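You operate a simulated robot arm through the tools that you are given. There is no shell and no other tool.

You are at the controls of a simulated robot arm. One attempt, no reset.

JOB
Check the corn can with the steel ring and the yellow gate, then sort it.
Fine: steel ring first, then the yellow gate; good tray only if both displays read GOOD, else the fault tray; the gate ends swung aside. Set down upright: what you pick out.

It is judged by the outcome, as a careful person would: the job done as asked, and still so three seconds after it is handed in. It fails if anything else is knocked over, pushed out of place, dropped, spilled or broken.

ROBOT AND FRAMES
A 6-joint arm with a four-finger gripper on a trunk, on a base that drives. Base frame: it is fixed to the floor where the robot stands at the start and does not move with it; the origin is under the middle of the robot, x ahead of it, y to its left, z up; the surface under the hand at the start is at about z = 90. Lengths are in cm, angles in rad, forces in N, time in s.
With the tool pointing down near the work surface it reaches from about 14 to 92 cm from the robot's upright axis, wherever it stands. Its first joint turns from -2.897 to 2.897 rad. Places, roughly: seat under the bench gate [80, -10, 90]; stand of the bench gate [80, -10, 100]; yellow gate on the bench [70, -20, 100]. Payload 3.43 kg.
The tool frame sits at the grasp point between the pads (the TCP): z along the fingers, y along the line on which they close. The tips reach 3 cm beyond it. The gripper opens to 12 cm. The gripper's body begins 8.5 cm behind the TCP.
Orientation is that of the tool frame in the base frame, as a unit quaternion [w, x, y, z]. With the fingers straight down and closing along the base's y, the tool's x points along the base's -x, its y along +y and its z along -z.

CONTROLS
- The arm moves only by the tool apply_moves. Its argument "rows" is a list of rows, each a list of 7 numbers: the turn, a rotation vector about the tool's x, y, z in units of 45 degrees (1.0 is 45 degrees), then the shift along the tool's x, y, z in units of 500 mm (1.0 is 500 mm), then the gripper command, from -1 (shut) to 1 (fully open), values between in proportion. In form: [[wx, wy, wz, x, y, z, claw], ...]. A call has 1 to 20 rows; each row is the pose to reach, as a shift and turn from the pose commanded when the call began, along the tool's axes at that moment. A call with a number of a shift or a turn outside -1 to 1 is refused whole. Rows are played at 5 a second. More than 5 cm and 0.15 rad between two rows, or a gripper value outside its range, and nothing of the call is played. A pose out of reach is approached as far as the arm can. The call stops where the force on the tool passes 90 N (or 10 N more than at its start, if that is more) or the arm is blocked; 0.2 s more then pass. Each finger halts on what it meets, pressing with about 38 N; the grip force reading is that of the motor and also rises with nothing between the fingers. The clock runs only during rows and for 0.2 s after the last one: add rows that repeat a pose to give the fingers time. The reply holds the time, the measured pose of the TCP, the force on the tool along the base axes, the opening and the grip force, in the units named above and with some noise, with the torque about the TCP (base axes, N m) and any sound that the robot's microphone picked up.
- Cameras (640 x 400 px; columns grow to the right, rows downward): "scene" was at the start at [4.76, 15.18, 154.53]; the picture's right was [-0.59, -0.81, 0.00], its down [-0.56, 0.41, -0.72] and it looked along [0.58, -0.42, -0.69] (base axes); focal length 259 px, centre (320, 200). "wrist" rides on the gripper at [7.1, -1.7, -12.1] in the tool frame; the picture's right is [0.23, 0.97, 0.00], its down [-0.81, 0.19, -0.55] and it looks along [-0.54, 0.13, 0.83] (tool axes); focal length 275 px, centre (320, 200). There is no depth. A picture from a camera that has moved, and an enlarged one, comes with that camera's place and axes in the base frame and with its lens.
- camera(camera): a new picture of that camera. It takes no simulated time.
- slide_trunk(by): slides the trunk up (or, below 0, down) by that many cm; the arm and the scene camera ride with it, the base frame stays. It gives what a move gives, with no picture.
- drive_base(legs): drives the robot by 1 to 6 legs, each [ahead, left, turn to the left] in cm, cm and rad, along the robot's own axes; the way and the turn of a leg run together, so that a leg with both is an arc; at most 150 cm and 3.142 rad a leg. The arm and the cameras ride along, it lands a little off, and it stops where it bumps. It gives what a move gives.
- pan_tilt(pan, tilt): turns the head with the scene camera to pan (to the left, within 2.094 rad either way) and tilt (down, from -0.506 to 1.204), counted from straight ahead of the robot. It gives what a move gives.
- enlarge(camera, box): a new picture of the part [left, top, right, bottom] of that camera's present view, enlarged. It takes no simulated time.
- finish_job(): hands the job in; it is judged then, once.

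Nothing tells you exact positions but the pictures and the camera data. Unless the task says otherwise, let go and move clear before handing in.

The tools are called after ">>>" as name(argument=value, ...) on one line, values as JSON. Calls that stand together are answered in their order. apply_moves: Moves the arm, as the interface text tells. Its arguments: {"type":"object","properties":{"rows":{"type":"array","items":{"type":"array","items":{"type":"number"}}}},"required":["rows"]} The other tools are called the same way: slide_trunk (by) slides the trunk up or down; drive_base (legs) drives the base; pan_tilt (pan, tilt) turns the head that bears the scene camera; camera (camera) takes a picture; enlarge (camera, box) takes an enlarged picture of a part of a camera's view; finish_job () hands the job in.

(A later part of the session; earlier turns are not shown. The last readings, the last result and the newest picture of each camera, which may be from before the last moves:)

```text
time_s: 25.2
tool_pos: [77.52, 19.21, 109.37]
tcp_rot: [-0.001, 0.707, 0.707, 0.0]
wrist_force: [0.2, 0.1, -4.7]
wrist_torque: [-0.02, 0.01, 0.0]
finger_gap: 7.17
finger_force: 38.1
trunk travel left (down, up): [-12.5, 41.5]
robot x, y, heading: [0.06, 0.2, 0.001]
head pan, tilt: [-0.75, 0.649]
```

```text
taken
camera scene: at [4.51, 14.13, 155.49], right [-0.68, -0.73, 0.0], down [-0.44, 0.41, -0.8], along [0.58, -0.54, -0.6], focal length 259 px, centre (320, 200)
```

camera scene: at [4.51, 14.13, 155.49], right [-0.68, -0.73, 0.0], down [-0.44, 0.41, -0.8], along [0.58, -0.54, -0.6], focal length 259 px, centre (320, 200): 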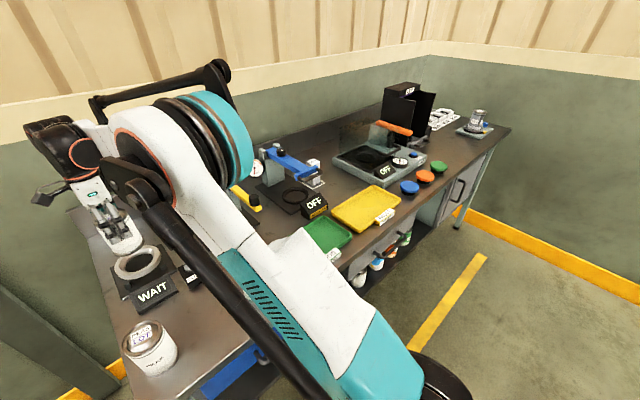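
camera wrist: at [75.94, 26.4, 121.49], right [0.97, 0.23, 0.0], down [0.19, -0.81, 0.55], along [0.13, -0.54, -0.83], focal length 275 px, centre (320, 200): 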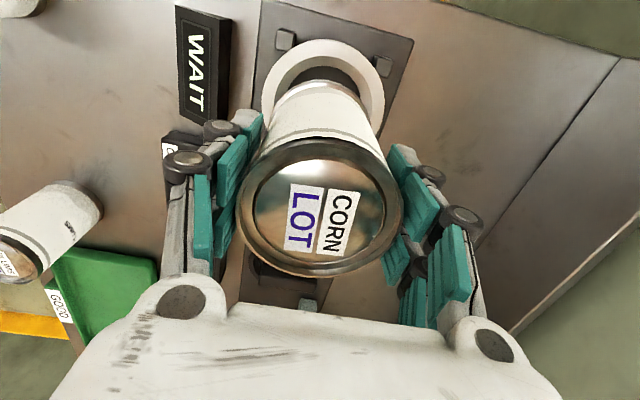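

>>> enlarge(camera="wrist", box=[230, 20, 410, 170])

```text
2.67 times, centred on (320, 95) of wrist
camera zoom: at [75.94, 26.4, 121.49], right [0.97, 0.23, 0.0], down [0.19, -0.81, 0.55], along [0.13, -0.54, -0.83], focal length 734 px, centre (320, 480)
```

zoom: 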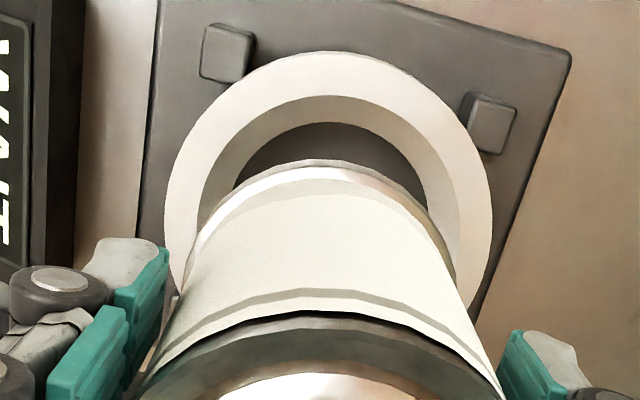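

The can sits nearly centred over the ring (offset about 0.1 cm). I'll nudge it and lower to just above the funnel.

>>> apply_moves(rows=[[0, 0, 0, -0.001, 0.002, 0.02, -1], [0, 0, 0, -0.001, 0.002, 0.05, -1], [0, 0, 0, -0.001, 0.002, 0.08, -1], [0, 0, 0, -0.001, 0.002, 0.1, -1], [0, 0, 0, -0.001, 0.002, 0.1, -1], [0, 0, 0, -0.001, 0.002, 0.1, -1]])

>>> enlarge(camera="wrist", box=[230, 20, 410, 170])

>>> enlarge(camera="scene", box=[80, 190, 220, 330])

```text
time_s: 26.6
tool_pos: [77.72, 19.33, 104.37]
tcp_rot: [0.0, 0.707, 0.707, 0.0]
wrist_force: [0.7, 0.0, -4.7]
wrist_torque: [0.03, 0.03, 0.0]
finger_gap: 7.18
finger_force: 38.1
trunk travel left (down, up): [-12.5, 41.5]
robot x, y, heading: [-0.48, 0.19, -0.004]
head pan, tilt: [-0.75, 0.649]
```

```text
2.67 times, centred on (320, 95) of wrist
camera zoom: at [76.01, 26.46, 116.46], right [0.97, 0.23, 0.0], down [0.19, -0.81, 0.55], along [0.13, -0.54, -0.83], focal length 734 px, centre (320, 480)
```

zoom: 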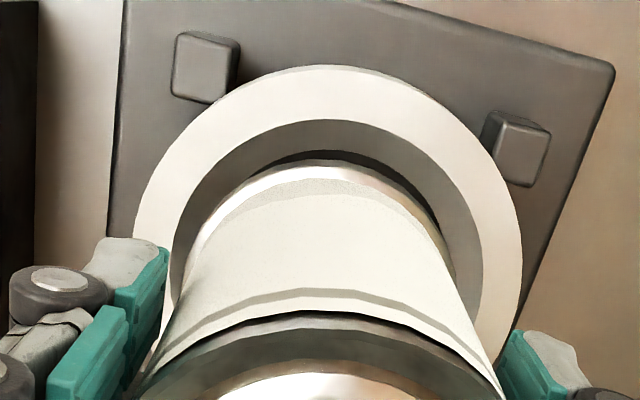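

```text
2.86 times, centred on (150, 260) of scene
camera zoom: at [4.5, 14.13, 155.49], right [-0.68, -0.73, 0.0], down [-0.44, 0.41, -0.8], along [0.58, -0.54, -0.6], focal length 739 px, centre (806, 29)
```

zoom: 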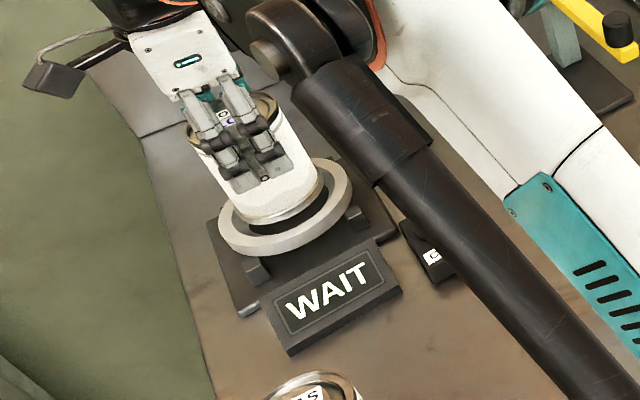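

>>> enlarge(camera="wrist", box=[260, 30, 380, 120])

```text
4.44 times, centred on (320, 75) of wrist
camera zoom: at [76.01, 26.46, 116.46], right [0.97, 0.23, 0.0], down [0.19, -0.81, 0.55], along [0.13, -0.54, -0.83], focal length 1224 px, centre (320, 756)
```

zoom: 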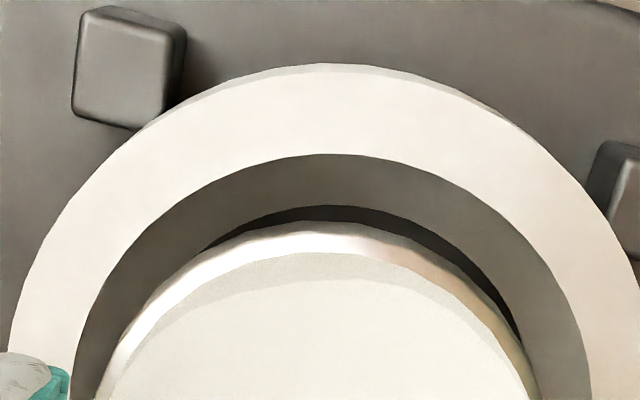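

The crescent shows the ring slightly to +x and −y of the can, so I'll nudge 0.1 cm and lower in small steps, watching the force.

>>> apply_moves(rows=[[0, 0, 0, -0.0024, 0.002, 0, -1], [0, 0, 0, -0.0024, 0.002, 0.01, -1], [0, 0, 0, -0.0024, 0.002, 0.02, -1], [0, 0, 0, -0.0024, 0.002, 0.03, -1], [0, 0, 0, -0.0024, 0.002, 0.04, -1], [0, 0, 0, -0.0024, 0.002, 0.04, -1]])

>>> enlarge(camera="wrist", box=[260, 30, 380, 120])

```text
time_s: 28.1
tool_pos: [77.85, 19.44, 102.58]
tcp_rot: [0.001, 0.707, 0.707, 0.001]
wrist_force: [17.5, 9.3, 24.4]
wrist_torque: [-0.11, -0.67, 0.3]
finger_gap: 7.19
finger_force: 38.4
trunk travel left (down, up): [-12.5, 41.5]
robot x, y, heading: [0.2, 0.09, -0.002]
head pan, tilt: [-0.75, 0.649]
```

```text
4.44 times, centred on (320, 75) of wrist
camera zoom: at [76.11, 26.42, 114.68], right [0.97, 0.23, 0.0], down [0.19, -0.81, 0.55], along [0.13, -0.54, -0.83], focal length 1224 px, centre (320, 756)
```

zoom: 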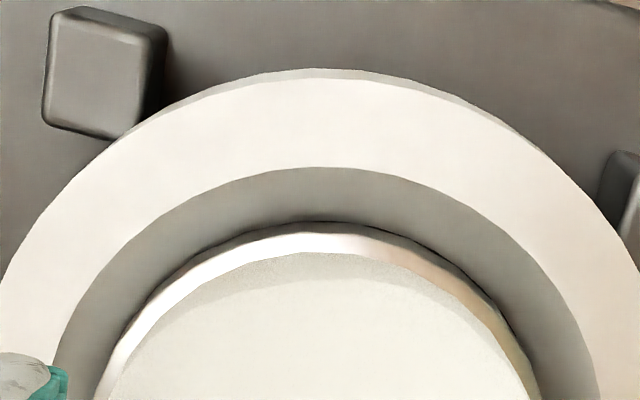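

It touched the funnel, which pushes the can toward +x/+y. I'll lift slightly, shift that way and try again.

>>> apply_moves(rows=[[0, 0, 0, 0, 0, -0.01, -1], [0, 0, 0, 0.0016, 0.003, -0.01, -1], [0, 0, 0, 0.0016, 0.003, 0, -1], [0, 0, 0, 0.0016, 0.003, 0.004, -1], [0, 0, 0, 0.0016, 0.003, 0.004, -1]])

```text
time_s: 29.2
tool_pos: [77.9, 19.36, 102.3]
tcp_rot: [0.0, 0.708, 0.706, 0.0]
wrist_force: [12.4, 6.3, 27.2]
wrist_torque: [0.19, -0.5, 0.19]
finger_gap: 7.2
finger_force: 38.3
trunk travel left (down, up): [-12.5, 41.5]
robot x, y, heading: [0.11, 0.0, 0.001]
head pan, tilt: [-0.75, 0.649]
```

>>> apply_moves(rows=[[0, 0, 0, 0, 0, -0.006, -1], [0, 0, 0, 0.002, 0.004, -0.006, -1], [0, 0, 0, 0.002, 0.004, 0, -1], [0, 0, 0, 0.002, 0.004, 0.004, -1], [0, 0, 0, 0.002, 0.004, 0.004, -1]])

>>> enlarge(camera="wrist", box=[230, 20, 410, 170])

```text
time_s: 30.4
tool_pos: [77.9, 19.36, 102.15]
tcp_rot: [0.0, 0.707, 0.707, 0.0]
wrist_force: [-8.5, 1.0, 27.2]
wrist_torque: [-0.02, 0.33, 0.18]
finger_gap: 7.16
finger_force: 38.3
trunk travel left (down, up): [-12.5, 41.5]
robot x, y, heading: [0.01, -0.3, 0.001]
head pan, tilt: [-0.75, 0.649]
```

```text
2.67 times, centred on (320, 95) of wrist
camera zoom: at [76.19, 26.42, 114.34], right [0.97, 0.23, 0.0], down [0.19, -0.81, 0.55], along [0.13, -0.54, -0.83], focal length 734 px, centre (320, 480)
```

zoom: 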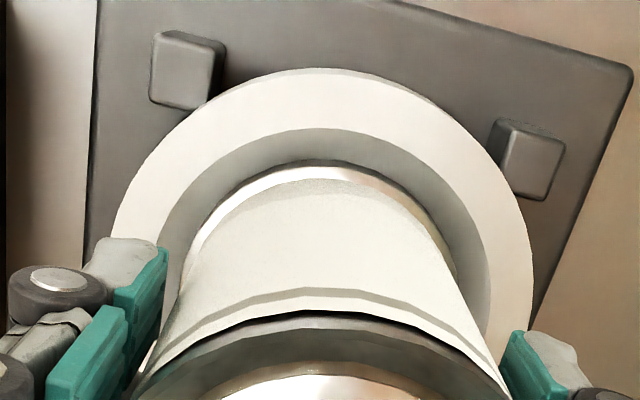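

>>> enlarge(camera="scene", box=[80, 190, 220, 330])

>>> camera(camera="wrist")

```text
2.86 times, centred on (150, 260) of scene
camera zoom: at [4.11, 14.07, 155.52], right [-0.68, -0.73, 0.0], down [-0.44, 0.41, -0.8], along [0.58, -0.54, -0.6], focal length 739 px, centre (806, 29)
```

zoom: 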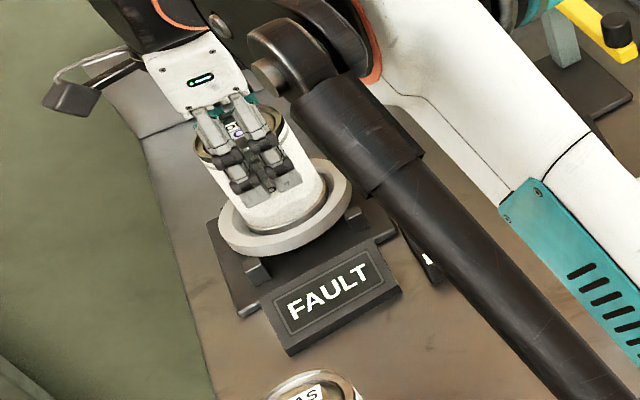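

```text
taken
camera wrist: at [76.19, 26.42, 114.34], right [0.97, 0.23, 0.0], down [0.19, -0.81, 0.55], along [0.13, -0.54, -0.83], focal length 275 px, centre (320, 200)
```

wrist: 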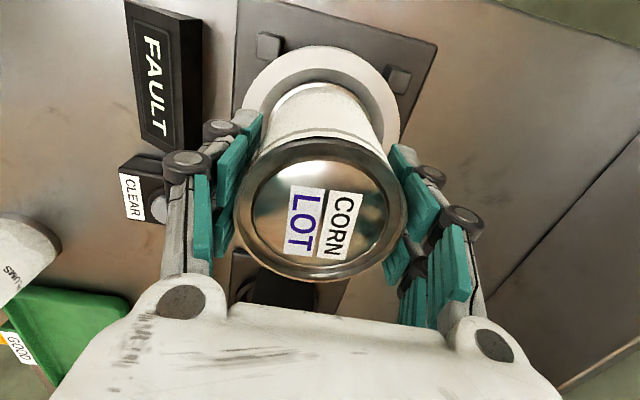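

The ring display reads FAULT, but my entry was slightly off-centre, so I want to know if that's genuine. I'll recentre using the balanced side forces and gently try again.

>>> apply_moves(rows=[[0, 0, 0, 0, 0, -0.006, -1], [0, 0, 0, 0.0004, -0.0018, -0.006, -1], [0, 0, 0, 0.0004, -0.0018, 0, -1], [0, 0, 0, 0.0004, -0.0018, 0.002, -1], [0, 0, 0, 0.0004, -0.0018, 0.004, -1], [0, 0, 0, 0.0004, -0.0018, 0.004, -1]])

>>> enlarge(camera="wrist", box=[260, 30, 380, 120])

```text
time_s: 31.9
tool_pos: [77.94, 19.25, 102.11]
tcp_rot: [0.0, 0.708, 0.706, 0.001]
wrist_force: [-6.8, -3.6, 26.5]
wrist_torque: [-0.12, 0.26, 0.16]
finger_gap: 7.18
finger_force: 37.8
trunk travel left (down, up): [-12.5, 41.5]
robot x, y, heading: [0.02, -0.03, 0.004]
head pan, tilt: [-0.75, 0.649]
```

```text
4.44 times, centred on (320, 75) of wrist
camera zoom: at [76.17, 26.43, 114.16], right [0.97, 0.23, 0.0], down [0.19, -0.81, 0.55], along [0.13, -0.54, -0.83], focal length 1224 px, centre (320, 756)
```

zoom: 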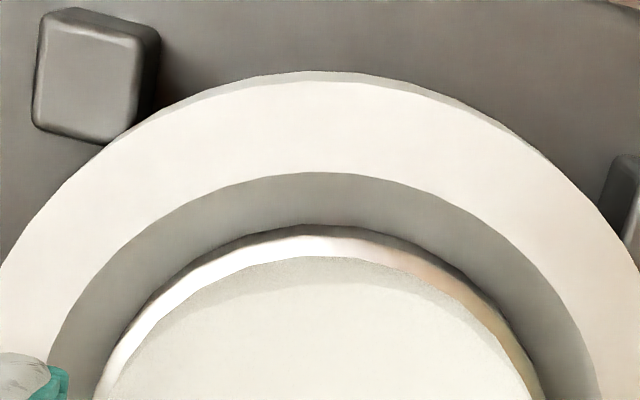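

>>> apply_moves(rows=[[0, 0, 0, 0, 0, -0.006, -1], [0, 0, 0, -0.001, -0.001, -0.006, -1], [0, 0, 0, -0.001, -0.001, -0.003, -1], [0, 0, 0, -0.001, -0.001, 0, -1], [0, 0, 0, -0.001, -0.001, 0, -1]])

>>> enlarge(camera="scene", box=[100, 190, 190, 280])

```text
time_s: 33.0
tool_pos: [77.97, 19.25, 101.93]
tcp_rot: [0.001, 0.707, 0.707, 0.001]
wrist_force: [0.0, 0.1, 27.7]
wrist_torque: [0.0, 0.02, 0.16]
finger_gap: 7.16
finger_force: 37.9
trunk travel left (down, up): [-12.5, 41.5]
robot x, y, heading: [0.19, 0.16, 0.002]
head pan, tilt: [-0.75, 0.649]
```

```text
4.44 times, centred on (145, 235) of scene
camera zoom: at [4.21, 14.05, 155.53], right [-0.68, -0.73, 0.0], down [-0.44, 0.41, -0.8], along [0.58, -0.54, -0.6], focal length 1150 px, centre (1098, 44)
```

zoom: 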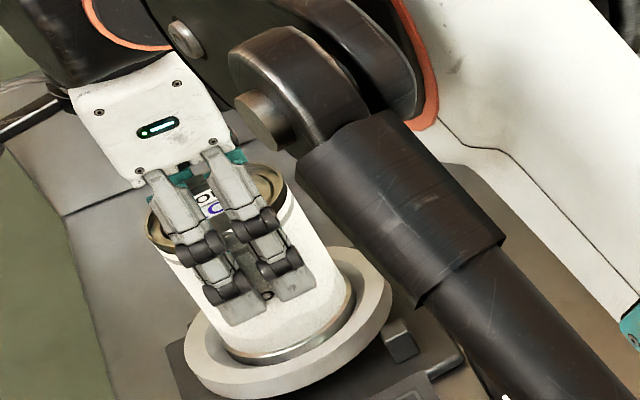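

>>> camera(camera="wrist")

>>> enlarge(camera="wrist", box=[230, 20, 410, 170])

```text
taken
camera wrist: at [76.16, 26.43, 114.16], right [0.97, 0.23, 0.0], down [0.19, -0.81, 0.55], along [0.13, -0.54, -0.83], focal length 275 px, centre (320, 200)
```

wrist: 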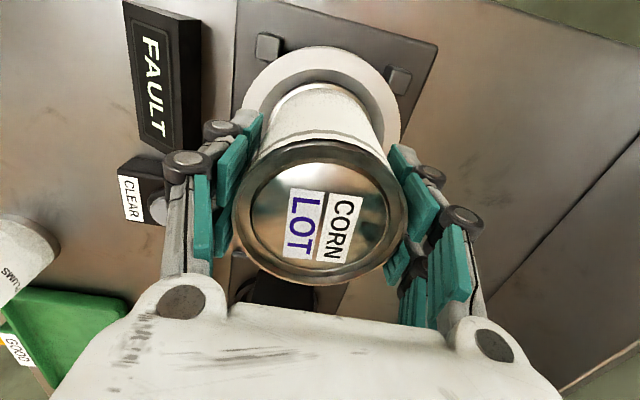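

```text
2.67 times, centred on (320, 95) of wrist
camera zoom: at [76.16, 26.43, 114.16], right [0.97, 0.23, 0.0], down [0.19, -0.81, 0.55], along [0.13, -0.54, -0.83], focal length 734 px, centre (320, 480)
```

zoom: 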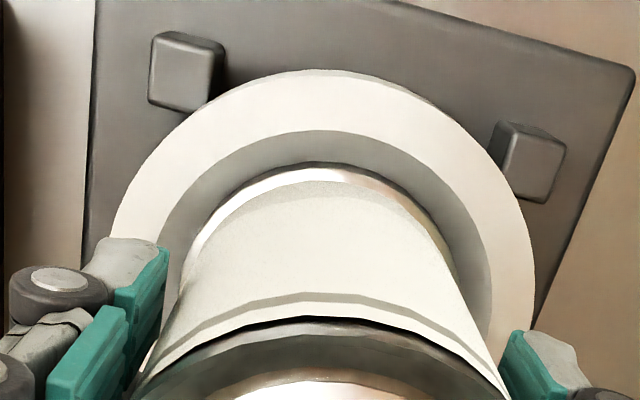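

Side forces and torque are now zero, yet the can rides on the cone at about 32 N and slips up in my grip, so it doesn't pass even when centred. I'll loosen the grip so it can settle freely, then reread the display.

>>> apply_moves(rows=[[0, 0, 0, 0, 0, -0.003, -1], [0, 0, 0, 0, 0, -0.004, -0.5], [0, 0, 0, 0, 0, -0.004, 0.1], [0, 0, 0, 0, 0, -0.004, 0.4], [0, 0, 0, 0, 0, -0.004, 0.4], [0, 0, 0, 0, 0, -0.004, 0.4]])

>>> camera(camera="wrist")

>>> enlarge(camera="scene", box=[80, 190, 220, 330])

```text
time_s: 34.5
tool_pos: [78.04, 19.29, 101.97]
tcp_rot: [-0.001, 0.707, 0.707, -0.001]
wrist_force: [0.3, -0.3, -0.4]
wrist_torque: [-0.01, 0.0, -0.03]
finger_gap: 8.39
finger_force: 0.1
trunk travel left (down, up): [-12.5, 41.5]
robot x, y, heading: [-0.17, -0.06, 0.004]
head pan, tilt: [-0.75, 0.649]
```

```text
taken
camera wrist: at [76.35, 26.46, 114.1], right [0.97, 0.23, 0.0], down [0.19, -0.81, 0.55], along [0.13, -0.54, -0.83], focal length 275 px, centre (320, 200)
```

wrist: 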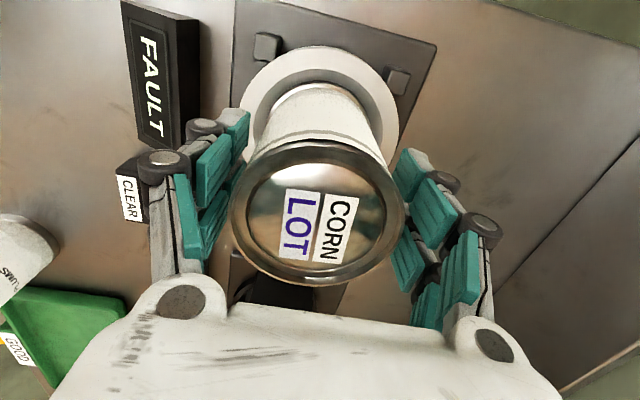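

```text
2.86 times, centred on (150, 260) of scene
camera zoom: at [4.49, 14.13, 155.49], right [-0.68, -0.73, 0.0], down [-0.44, 0.41, -0.8], along [0.58, -0.54, -0.6], focal length 739 px, centre (806, 29)
```

zoom: 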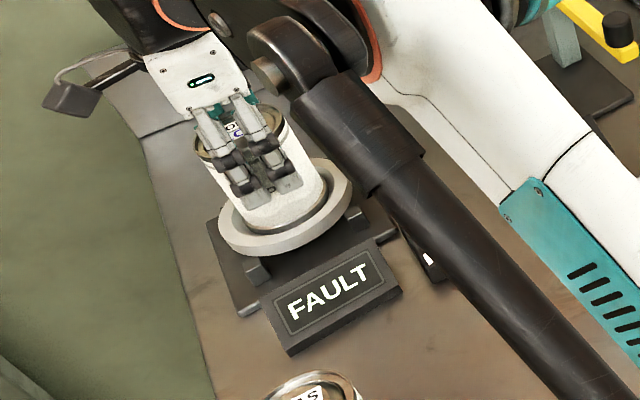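

The can rests freely in the ring without passing, and the display stays FAULT. Its flared base rim (relatively wider than its neighbours') agrees, so I take the reading as genuine. I'll regrip and lift slowly, making sure the ring stays.

>>> apply_moves(rows=[[0, 0, 0, 0, 0, 0, 0], [0, 0, 0, 0, 0, 0, -1], [0, 0, 0, 0, 0, 0, -1], [0, 0, 0, 0, 0, 0, -1]])

>>> apply_moves(rows=[[0, 0, 0, 0, 0, -0.01, -1], [0, 0, 0, 0, 0, -0.02, -1], [0, 0, 0, 0, 0, -0.03, -1], [0, 0, 0, 0, 0, -0.04, -1], [0, 0, 0, 0, 0, -0.04, -1]])

>>> camera(camera="wrist")

>>> enlarge(camera="scene", box=[80, 190, 220, 330])

```text
time_s: 35.5
tool_pos: [77.98, 19.44, 102.07]
tcp_rot: [-0.001, 0.707, 0.707, -0.001]
wrist_force: [-7.6, -0.6, 2.9]
wrist_torque: [-0.04, 0.42, 0.03]
finger_gap: 7.13
finger_force: 37.9
trunk travel left (down, up): [-12.5, 41.5]
robot x, y, heading: [-0.31, 0.11, -0.007]
head pan, tilt: [-0.75, 0.649]
```

```text
time_s: 36.6
tool_pos: [78.05, 19.28, 103.96]
tcp_rot: [-0.001, 0.707, 0.707, 0.0]
wrist_force: [-0.4, -0.5, -3.5]
wrist_torque: [0.03, -0.04, 0.04]
finger_gap: 7.16
finger_force: 38.4
trunk travel left (down, up): [-12.5, 41.5]
robot x, y, heading: [-0.23, 0.13, 0.004]
head pan, tilt: [-0.75, 0.649]
```

```text
taken
camera wrist: at [76.36, 26.47, 116.06], right [0.97, 0.23, 0.0], down [0.19, -0.81, 0.55], along [0.13, -0.54, -0.83], focal length 275 px, centre (320, 200)
```

wrist: 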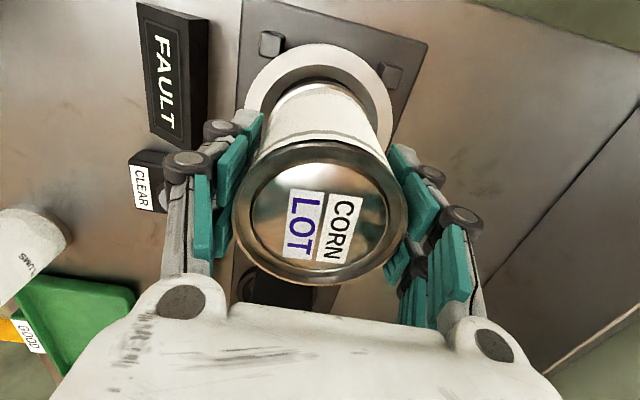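

```text
2.86 times, centred on (150, 260) of scene
camera zoom: at [4.51, 14.13, 155.49], right [-0.68, -0.73, 0.0], down [-0.44, 0.41, -0.8], along [0.58, -0.54, -0.6], focal length 739 px, centre (806, 29)
```

zoom: 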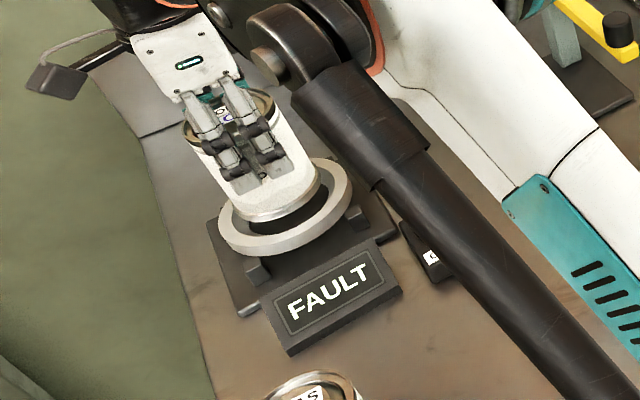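

The ring stays put and FAULT stays latched. I'll check the can's base against the ring once more, then lift higher for the gate.

>>> enlarge(camera="wrist", box=[230, 30, 410, 170])

>>> apply_moves(rows=[[0, 0, 0, 0, 0, -0.04, -1], [0, 0, 0, 0, 0, -0.09, -1], [0, 0, 0, 0, 0, -0.14, -1], [0, 0, 0, 0, 0, -0.19, -1], [0, 0, 0, 0, 0, -0.24, -1], [0, 0, 0, 0, 0, -0.24, -1]])

```text
2.86 times, centred on (320, 100) of wrist
camera zoom: at [76.36, 26.47, 116.06], right [0.97, 0.23, 0.0], down [0.19, -0.81, 0.55], along [0.13, -0.54, -0.83], focal length 786 px, centre (320, 486)
```

zoom: 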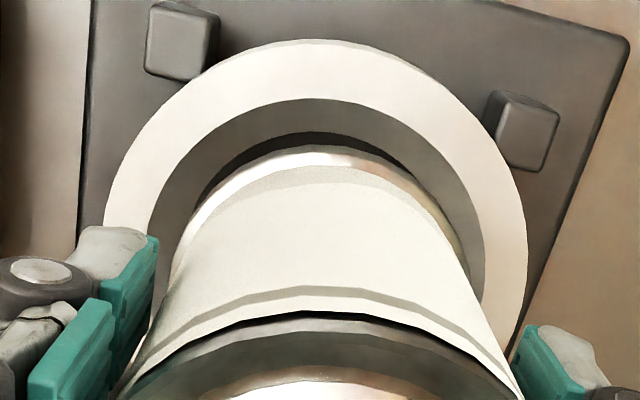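

```text
time_s: 38.0
tool_pos: [78.0, 19.28, 115.83]
tcp_rot: [-0.001, 0.707, 0.707, 0.0]
wrist_force: [0.8, 0.2, -4.1]
wrist_torque: [-0.02, -0.01, 0.01]
finger_gap: 7.15
finger_force: 37.5
trunk travel left (down, up): [-12.5, 41.5]
robot x, y, heading: [0.11, 0.08, -0.004]
head pan, tilt: [-0.75, 0.649]
```

Now I carry the can over the stop plate to above the gate's seat.

>>> apply_moves(rows=[[0, 0, 0, -0.03, 0, 0, -1], [0, 0, 0, -0.085, 0, 0, -1], [0, 0, 0, -0.14, 0, 0, -1], [0, 0, 0, -0.195, 0, 0, -1], [0, 0, 0, -0.25, 0, 0, -1], [0, 0, 0, -0.305, 0, 0, -1], [0, 0, 0, -0.36, 0, 0, -1], [0, 0, 0, -0.415, 0.001, 0, -1], [0, 0, 0, -0.465, 0.001, 0, -1], [0, 0, 0, -0.5026, 0.001, 0, -1], [0, 0, 0, -0.5026, 0.001, 0, -1]])

>>> camera(camera="wrist")

>>> enlarge(camera="wrist", box=[230, 0, 430, 160])

>>> camera(camera="scene")

```text
time_s: 40.5
tool_pos: [78.01, -5.66, 115.99]
tcp_rot: [-0.001, 0.707, 0.708, 0.0]
wrist_force: [0.1, 0.5, -3.9]
wrist_torque: [0.04, 0.03, 0.03]
finger_gap: 7.16
finger_force: 37.9
trunk travel left (down, up): [-12.5, 41.5]
robot x, y, heading: [-0.29, 0.13, -0.004]
head pan, tilt: [-0.75, 0.649]
```

```text
taken
camera wrist: at [76.28, 1.4, 128.16], right [0.97, 0.23, 0.0], down [0.19, -0.81, 0.55], along [0.13, -0.54, -0.83], focal length 275 px, centre (320, 200)
```

wrist: 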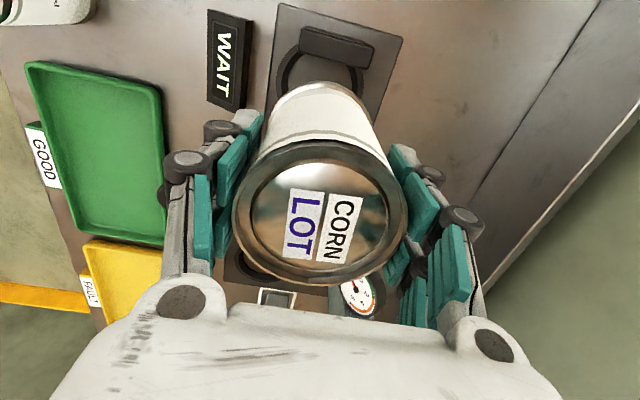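

```text
2.50 times, centred on (330, 80) of wrist
camera zoom: at [76.28, 1.4, 128.16], right [0.97, 0.23, 0.0], down [0.19, -0.81, 0.55], along [0.13, -0.54, -0.83], focal length 688 px, centre (295, 500)
```

zoom: 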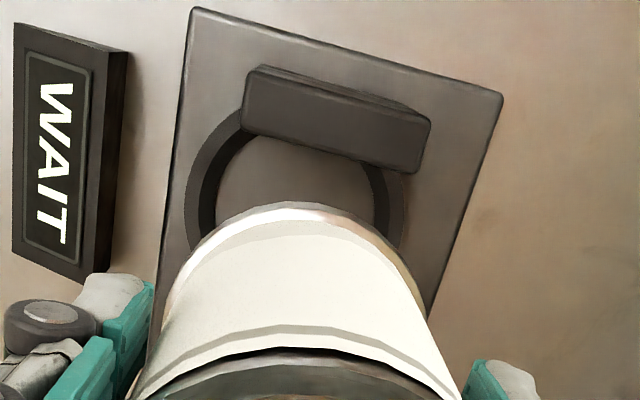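

```text
taken
camera scene: at [4.51, 14.09, 155.49], right [-0.68, -0.73, 0.0], down [-0.44, 0.41, -0.8], along [0.58, -0.54, -0.6], focal length 259 px, centre (320, 200)
```

scene: 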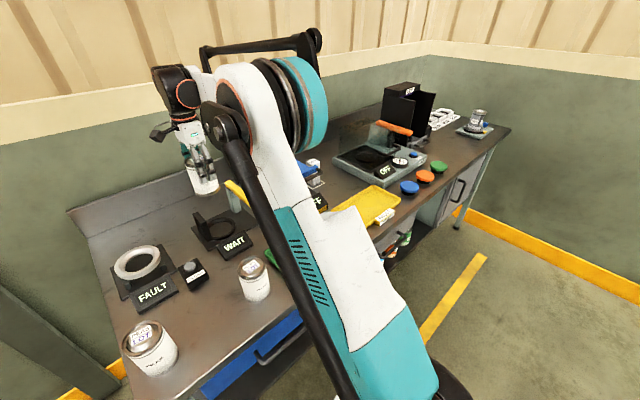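

>>> apply_moves(rows=[[0, 0, 0, -0.002, 0, 0.03, -1], [0, 0, 0, -0.0034, 0, 0.08, -1], [0, 0, 0, -0.0034, 0, 0.13, -1], [0, 0, 0, -0.0034, 0, 0.18, -1], [0, 0, 0, -0.0034, 0, 0.22, -1], [0, 0, 0, -0.0034, 0, 0.25, -1], [0, 0, 0, -0.0034, 0, 0.26, -1], [0, 0, 0, -0.0034, 0, 0.26, -1]])

>>> camera(camera="wrist")

>>> enlarge(camera="wrist", box=[230, 20, 410, 160])

>>> enlarge(camera="scene", box=[150, 150, 290, 270])

```text
time_s: 42.2
tool_pos: [78.08, -5.86, 103.19]
tcp_rot: [0.0, 0.708, 0.707, -0.001]
wrist_force: [-0.1, -0.2, -5.1]
wrist_torque: [-0.01, -0.06, -0.01]
finger_gap: 7.14
finger_force: 38.5
trunk travel left (down, up): [-12.5, 41.5]
robot x, y, heading: [-0.46, -0.13, -0.002]
head pan, tilt: [-0.75, 0.649]
```

```text
taken
camera wrist: at [76.32, 1.16, 115.14], right [0.97, 0.23, 0.0], down [0.19, -0.81, 0.55], along [0.13, -0.54, -0.83], focal length 275 px, centre (320, 200)
```

wrist: 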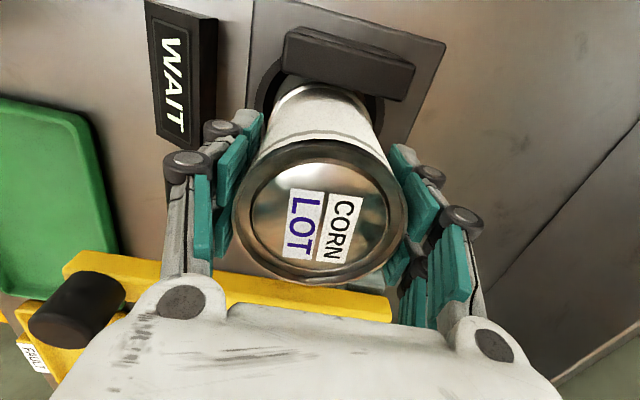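

```text
2.86 times, centred on (320, 90) of wrist
camera zoom: at [76.32, 1.16, 115.14], right [0.97, 0.23, 0.0], down [0.19, -0.81, 0.55], along [0.13, -0.54, -0.83], focal length 786 px, centre (320, 514)
```

zoom: 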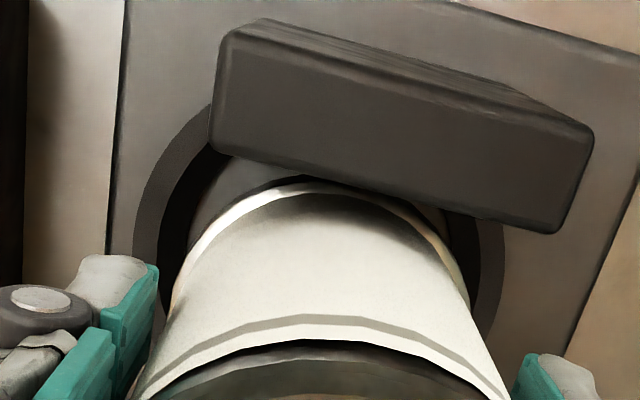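

```text
3.33 times, centred on (220, 210) of scene
camera zoom: at [4.51, 14.11, 155.49], right [-0.68, -0.73, 0.0], down [-0.44, 0.41, -0.8], along [0.58, -0.54, -0.6], focal length 862 px, centre (653, 167)
```

zoom: 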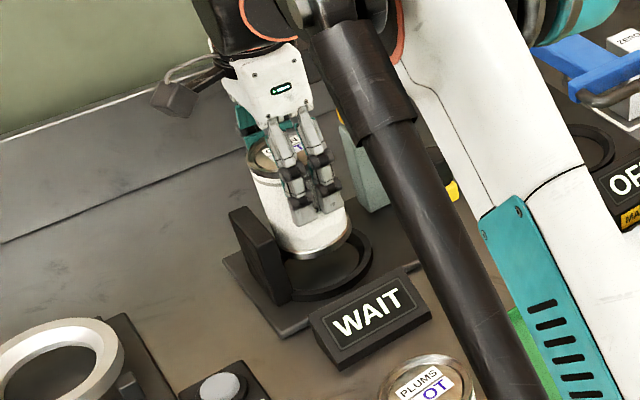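

>>> enlarge(camera="wrist", box=[255, 50, 395, 140])

>>> enlarge(camera="scene", box=[190, 190, 250, 240])

```text
4.44 times, centred on (325, 95) of wrist
camera zoom: at [76.32, 1.16, 115.14], right [0.97, 0.23, 0.0], down [0.19, -0.81, 0.55], along [0.13, -0.54, -0.83], focal length 1224 px, centre (298, 667)
```

zoom: 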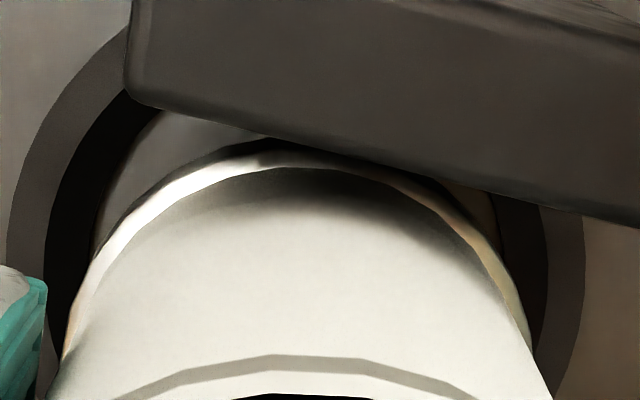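

```text
8.00 times, centred on (220, 215) of scene
camera zoom: at [4.51, 14.11, 155.49], right [-0.68, -0.73, 0.0], down [-0.44, 0.41, -0.8], along [0.58, -0.54, -0.6], focal length 2070 px, centre (1120, 80)
```

zoom: 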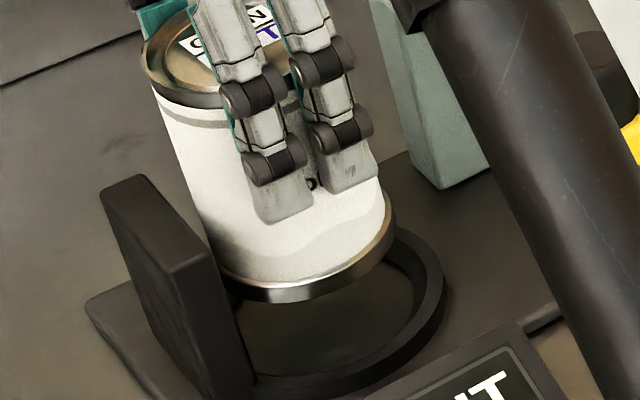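

The can is aligned in x and about 0.12 cm low in y. I'll shift it and lower to just above the seat ring.

>>> apply_moves(rows=[[0, 0, 0, 0.0024, 0, 0, -1], [0, 0, 0, 0.0024, 0, 0.015, -1], [0, 0, 0, 0.0024, 0, 0.03, -1], [0, 0, 0, 0.0024, 0, 0.045, -1], [0, 0, 0, 0.0024, 0, 0.045, -1]])

>>> enlarge(camera="wrist", box=[255, 50, 395, 140])

>>> enlarge(camera="scene", box=[190, 190, 250, 240])

```text
time_s: 43.5
tool_pos: [78.1, -5.92, 100.68]
tcp_rot: [-0.001, 0.707, 0.707, 0.0]
wrist_force: [0.7, 0.5, -4.4]
wrist_torque: [0.01, 0.02, -0.01]
finger_gap: 7.15
finger_force: 38.2
trunk travel left (down, up): [-12.5, 41.5]
robot x, y, heading: [-0.1, -0.05, 0.0]
head pan, tilt: [-0.75, 0.649]
```

```text
4.44 times, centred on (325, 95) of wrist
camera zoom: at [76.37, 1.23, 112.78], right [0.97, 0.23, 0.0], down [0.19, -0.81, 0.55], along [0.13, -0.54, -0.83], focal length 1224 px, centre (298, 667)
```

zoom: 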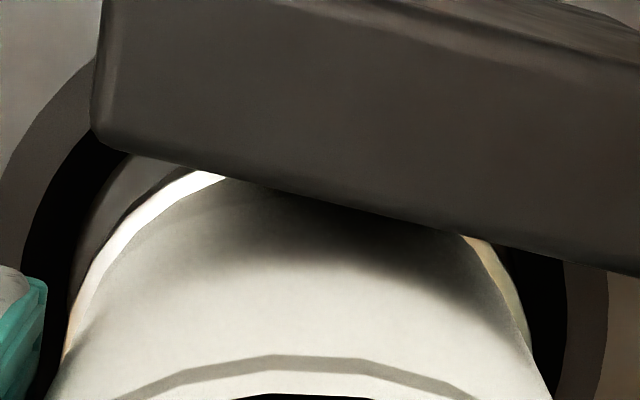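

```text
8.00 times, centred on (220, 215) of scene
camera zoom: at [4.52, 14.11, 155.49], right [-0.68, -0.73, 0.0], down [-0.44, 0.41, -0.8], along [0.58, -0.54, -0.6], focal length 2070 px, centre (1120, 80)
```

zoom: 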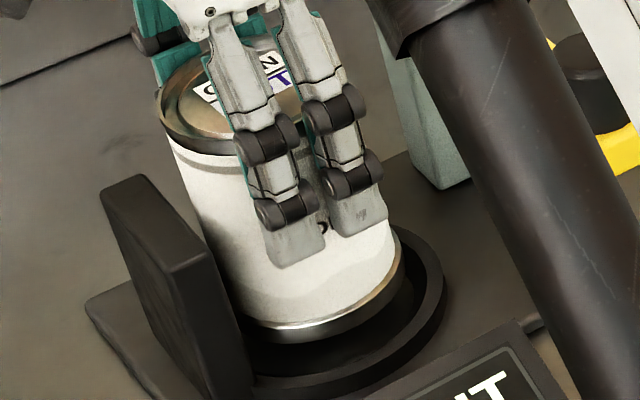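

>>> apply_moves(rows=[[0, 0, 0, 0, 0, 0.006, -1], [0, 0, 0, 0, 0, 0.012, -1], [0, 0, 0, 0, 0, 0.018, -1], [0, 0, 0, 0, 0, 0.024, -1], [0, 0, 0, 0, 0, 0.024, -1]])

```text
time_s: 44.6
tool_pos: [78.13, -5.87, 99.57]
tcp_rot: [-0.001, 0.707, 0.707, -0.001]
wrist_force: [-0.1, -0.2, -3.3]
wrist_torque: [0.04, -0.01, -0.03]
finger_gap: 7.15
finger_force: 38.1
trunk travel left (down, up): [-12.5, 41.5]
robot x, y, heading: [0.1, -0.01, -0.0]
head pan, tilt: [-0.75, 0.649]
```

>>> apply_moves(rows=[[0, 0, 0, 0, 0, 0.004, -1], [0, 0, 0, 0, 0, 0.008, -1], [0, 0, 0, 0, 0, 0.012, -1], [0, 0, 0, 0, 0, 0.012, -1]])

>>> enlarge(camera="scene", box=[190, 190, 250, 240])

```text
time_s: 45.6
tool_pos: [78.05, -5.71, 98.93]
tcp_rot: [-0.001, 0.707, 0.707, 0.0]
wrist_force: [-4.8, 5.6, -6.1]
wrist_torque: [0.49, 0.32, -0.02]
finger_gap: 7.13
finger_force: 38.1
trunk travel left (down, up): [-12.5, 41.5]
robot x, y, heading: [-0.15, -0.06, 0.0]
head pan, tilt: [-0.75, 0.649]
```

```text
8.00 times, centred on (220, 215) of scene
camera zoom: at [4.49, 14.17, 155.48], right [-0.68, -0.73, 0.0], down [-0.44, 0.41, -0.8], along [0.58, -0.54, -0.6], focal length 2070 px, centre (1120, 80)
```

zoom: 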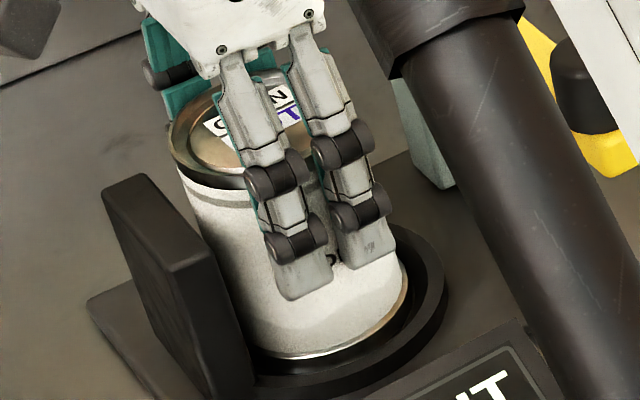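

>>> apply_moves(rows=[[0, 0, 0, 0.002, -0.002, 0, -1], [0, 0, 0, 0.002, -0.002, 0.004, -1], [0, 0, 0, 0.002, -0.002, 0.006, -1], [0, 0, 0, 0.002, -0.002, 0.006, -1]])

```text
time_s: 46.6
tool_pos: [78.0, -5.87, 98.81]
tcp_rot: [0.001, 0.708, 0.707, 0.0]
wrist_force: [8.9, -4.2, 26.7]
wrist_torque: [-0.08, -0.38, 0.11]
finger_gap: 7.16
finger_force: 38.1
trunk travel left (down, up): [-12.5, 41.5]
robot x, y, heading: [0.08, 0.06, 0.002]
head pan, tilt: [-0.75, 0.649]
```

It has bottomed on the seat floor (base z ≈ 91). I'll ease off the pressure and release.

>>> apply_moves(rows=[[0, 0, 0, 0, 0, -0.003, -1], [0, 0, 0, 0, 0, -0.004, -0.5], [0, 0, 0, 0, 0, -0.004, 0.1], [0, 0, 0, 0, 0, -0.004, 0.4], [0, 0, 0, 0, 0, -0.004, 0.6], [0, 0, 0, 0, 0, -0.004, 0.6]])

>>> camera(camera="wrist")

>>> enlarge(camera="scene", box=[190, 190, 250, 240])

```text
time_s: 48.0
tool_pos: [78.01, -5.77, 98.8]
tcp_rot: [-0.001, 0.707, 0.707, -0.001]
wrist_force: [-0.7, 0.0, 0.6]
wrist_torque: [0.0, -0.02, 0.01]
finger_gap: 9.6
finger_force: 0.1
trunk travel left (down, up): [-12.5, 41.5]
robot x, y, heading: [-0.21, 0.08, -0.002]
head pan, tilt: [-0.75, 0.649]
```

```text
taken
camera wrist: at [76.23, 1.34, 110.96], right [0.97, 0.23, 0.0], down [0.19, -0.81, 0.55], along [0.13, -0.54, -0.83], focal length 275 px, centre (320, 200)
```

wrist: 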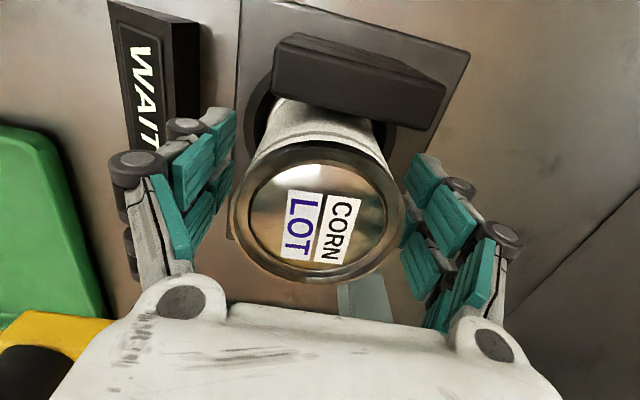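

```text
8.00 times, centred on (220, 215) of scene
camera zoom: at [4.47, 14.12, 155.49], right [-0.68, -0.73, 0.0], down [-0.44, 0.41, -0.8], along [0.58, -0.54, -0.6], focal length 2070 px, centre (1120, 80)
```

zoom: 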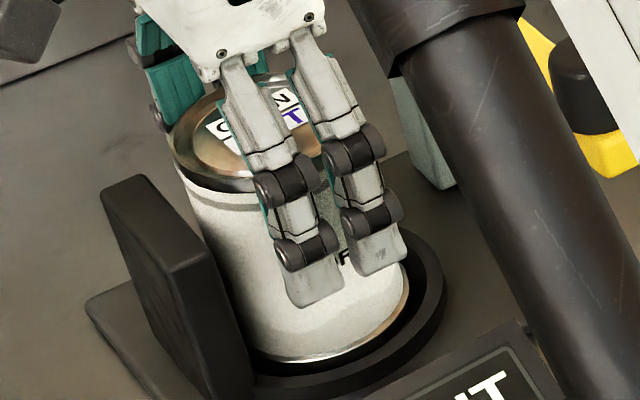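

The can stands in the seat. Lift straight up and get clear before looking at the gate.

>>> apply_moves(rows=[[0, 0, 0, 0, 0, -0.03, 0.6], [0, 0, 0, 0, 0, -0.09, 0.6], [0, 0, 0, 0, 0, -0.15, 0.6], [0, 0, 0, 0, 0, -0.21, 0.6], [0, 0, 0, 0, 0, -0.27, 0.6], [0, 0, 0, 0, 0, -0.34, 0.6], [0, 0, 0, 0, 0, -0.34, 0.6]])

>>> camera(camera="wrist")

>>> camera(camera="scene")

```text
time_s: 49.6
tool_pos: [77.93, -5.77, 115.86]
tcp_rot: [0.0, 0.707, 0.707, -0.001]
wrist_force: [-1.2, 0.0, 0.7]
wrist_torque: [0.02, -0.02, -0.01]
finger_gap: 9.61
finger_force: 0.1
trunk travel left (down, up): [-12.5, 41.5]
robot x, y, heading: [-0.0, 0.16, -0.001]
head pan, tilt: [-0.75, 0.649]
```

```text
taken
camera wrist: at [76.17, 1.46, 127.97], right [0.97, 0.23, 0.0], down [0.19, -0.81, 0.55], along [0.13, -0.54, -0.83], focal length 275 px, centre (320, 200)
```

wrist: 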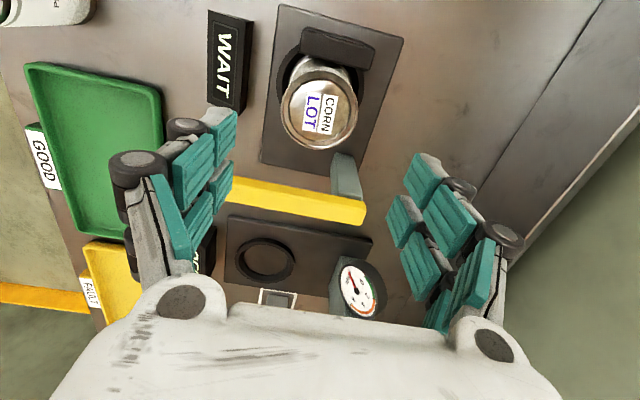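

```text
taken
camera scene: at [4.44, 14.11, 155.49], right [-0.68, -0.73, 0.0], down [-0.44, 0.41, -0.8], along [0.58, -0.54, -0.6], focal length 259 px, centre (320, 200)
```

scene: 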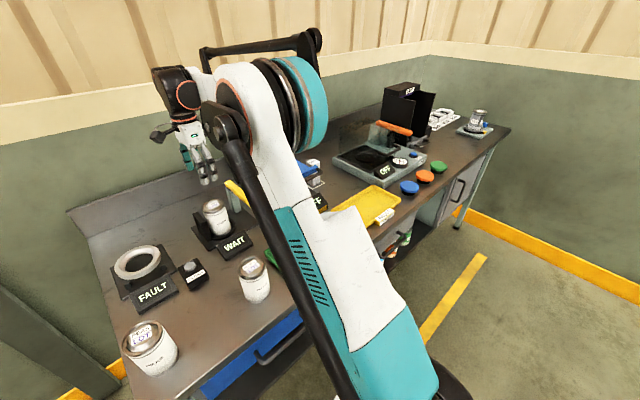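

Next I turn the hand so the fingers close along y, and move above the gate's knob.

>>> apply_moves(rows=[[0, 0, -0.15, -0.028, -0.03, -0.006, 0.6], [0, 0, -0.3, -0.056, -0.06, -0.012, 0.6], [0, 0, -0.45, -0.084, -0.09, -0.018, 0.6], [0, 0, -0.6, -0.112, -0.12, -0.024, 0.6], [0, 0, -0.75, -0.14, -0.15, -0.03, 0.6], [0, 0, -0.9, -0.168, -0.18, -0.036, 0.6], [0, 0, -1, -0.194, -0.208, -0.04, 0.6], [0, 0, -1, -0.194, -0.208, -0.04, 0.6]])

>>> apply_moves(rows=[[0, 0, -0.15, 0, 0, 0, 0.6], [0, 0, -0.3, 0, 0, 0, 0.6], [0, 0, -0.45, 0, 0, 0, 0.6], [0, 0, -0.6, 0, 0, 0, 0.6], [0, 0, -0.75, 0, 0, 0, 0.6], [0, 0, -0.9, 0, 0, 0, 0.6], [0, 0, -1, 0, 0, 0, 0.6], [0, 0, -1, 0, 0, 0, 0.6]])

>>> camera(camera="wrist")

>>> camera(camera="scene")

```text
time_s: 51.5
tool_pos: [67.57, -15.25, 117.88]
tcp_rot: [-0.001, 0.383, 0.924, -0.001]
wrist_force: [0.3, -0.4, -0.1]
wrist_torque: [-0.02, 0.02, -0.01]
finger_gap: 9.61
finger_force: 0.1
trunk travel left (down, up): [-12.5, 41.5]
robot x, y, heading: [0.49, 0.1, -0.002]
head pan, tilt: [-0.75, 0.649]
```

```text
time_s: 53.2
tool_pos: [67.62, -15.39, 117.92]
tcp_rot: [-0.001, 0.0, 1.0, 0.0]
wrist_force: [-0.4, -1.3, 0.7]
wrist_torque: [-0.03, -0.02, 0.01]
finger_gap: 9.61
finger_force: 0.1
trunk travel left (down, up): [-12.5, 41.5]
robot x, y, heading: [0.08, -0.11, 0.004]
head pan, tilt: [-0.75, 0.649]
```

```text
taken
camera wrist: at [60.37, -17.17, 130.07], right [-0.23, 0.97, 0.0], down [0.81, 0.19, 0.55], along [0.54, 0.13, -0.83], focal length 275 px, centre (320, 200)
```

wrist: 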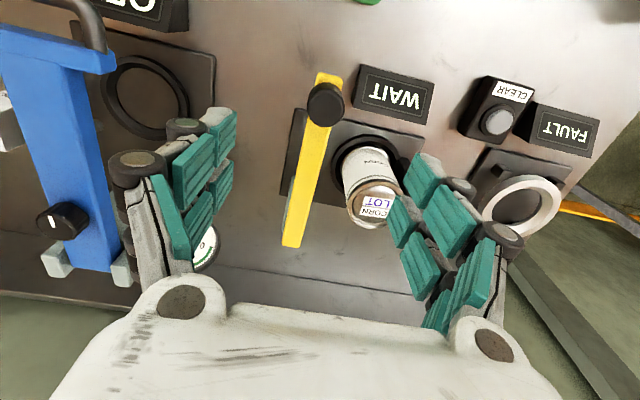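

```text
taken
camera scene: at [4.47, 14.11, 155.49], right [-0.68, -0.73, 0.0], down [-0.44, 0.41, -0.8], along [0.58, -0.54, -0.6], focal length 259 px, centre (320, 200)
```

scene: 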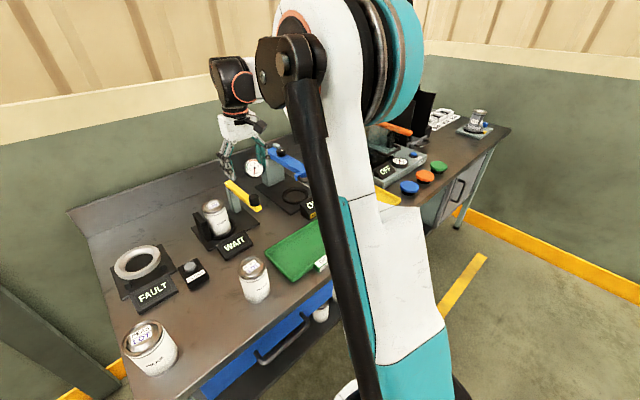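

>>> enlarge(camera="wrist", box=[260, 60, 420, 260])

>>> enlarge(camera="scene", box=[190, 160, 280, 250])

```text
2.00 times, centred on (340, 160) of wrist
camera zoom: at [60.37, -17.17, 130.07], right [-0.23, 0.97, 0.0], down [0.81, 0.19, 0.55], along [0.54, 0.13, -0.83], focal length 551 px, centre (280, 280)
```

zoom: 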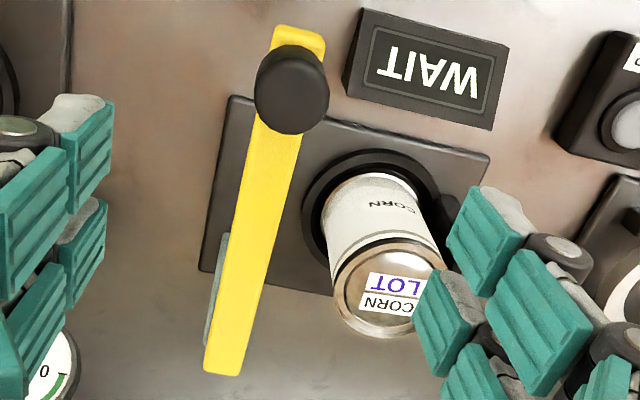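

```text
4.44 times, centred on (235, 205) of scene
camera zoom: at [4.47, 14.11, 155.49], right [-0.68, -0.73, 0.0], down [-0.44, 0.41, -0.8], along [0.58, -0.54, -0.6], focal length 1150 px, centre (698, 178)
```

zoom: 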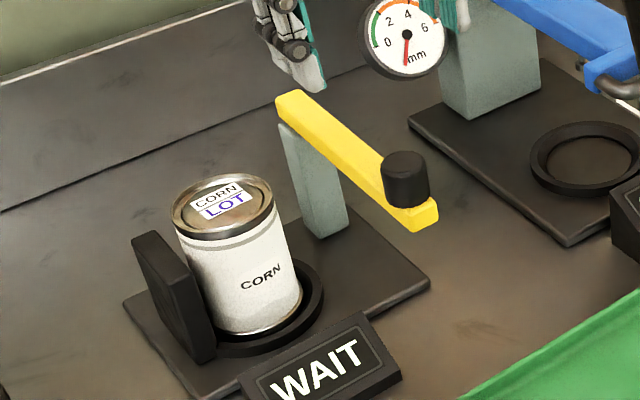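

The knob's top centre is at (66.3, -15.3, 107.1), diameter about 3.1, and the arm's pivot is near (83.2, -15.2). I'll lower the open fingers around the knob, keeping the tips just above the arm.

>>> apply_moves(rows=[[0, 0, 0, 0.0264, 0.002, 0.01, 0.6], [0, 0, 0, 0.0264, 0.002, 0.06, 0.6], [0, 0, 0, 0.0264, 0.002, 0.11, 0.6], [0, 0, 0, 0.0264, 0.002, 0.16, 0.6], [0, 0, 0, 0.0264, 0.002, 0.19, 0.6], [0, 0, 0, 0.0264, 0.002, 0.2, 0.6], [0, 0, 0, 0.0264, 0.002, 0.2, 0.6]])

>>> camera(camera="wrist")

>>> enlarge(camera="scene", box=[190, 160, 280, 250])

```text
time_s: 54.9
tool_pos: [66.29, -15.49, 107.83]
tcp_rot: [-0.001, 0.001, 1.0, 0.0]
wrist_force: [0.3, -0.4, -0.7]
wrist_torque: [0.01, 0.01, 0.0]
finger_gap: 9.61
finger_force: 0.0
trunk travel left (down, up): [-12.5, 41.5]
robot x, y, heading: [-0.21, -0.26, 0.002]
head pan, tilt: [-0.75, 0.649]
```

```text
taken
camera wrist: at [59.06, -17.08, 120.01], right [-0.23, 0.97, 0.0], down [0.81, 0.19, 0.55], along [0.54, 0.13, -0.83], focal length 275 px, centre (320, 200)
```

wrist: 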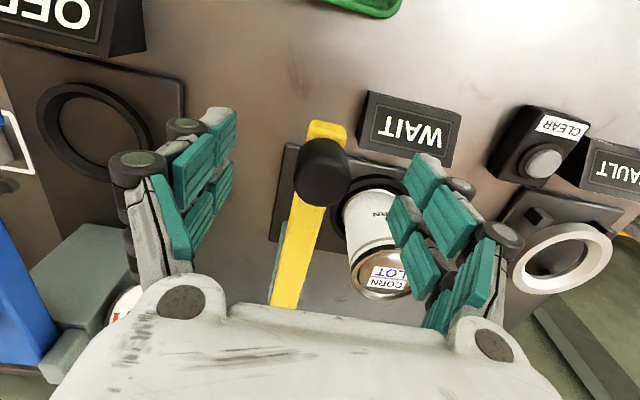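

```text
4.44 times, centred on (235, 205) of scene
camera zoom: at [4.46, 14.11, 155.49], right [-0.68, -0.73, 0.0], down [-0.44, 0.41, -0.8], along [0.58, -0.54, -0.6], focal length 1150 px, centre (698, 178)
```

zoom: 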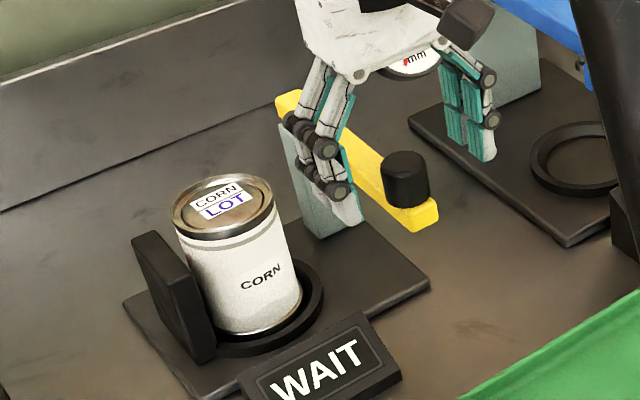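

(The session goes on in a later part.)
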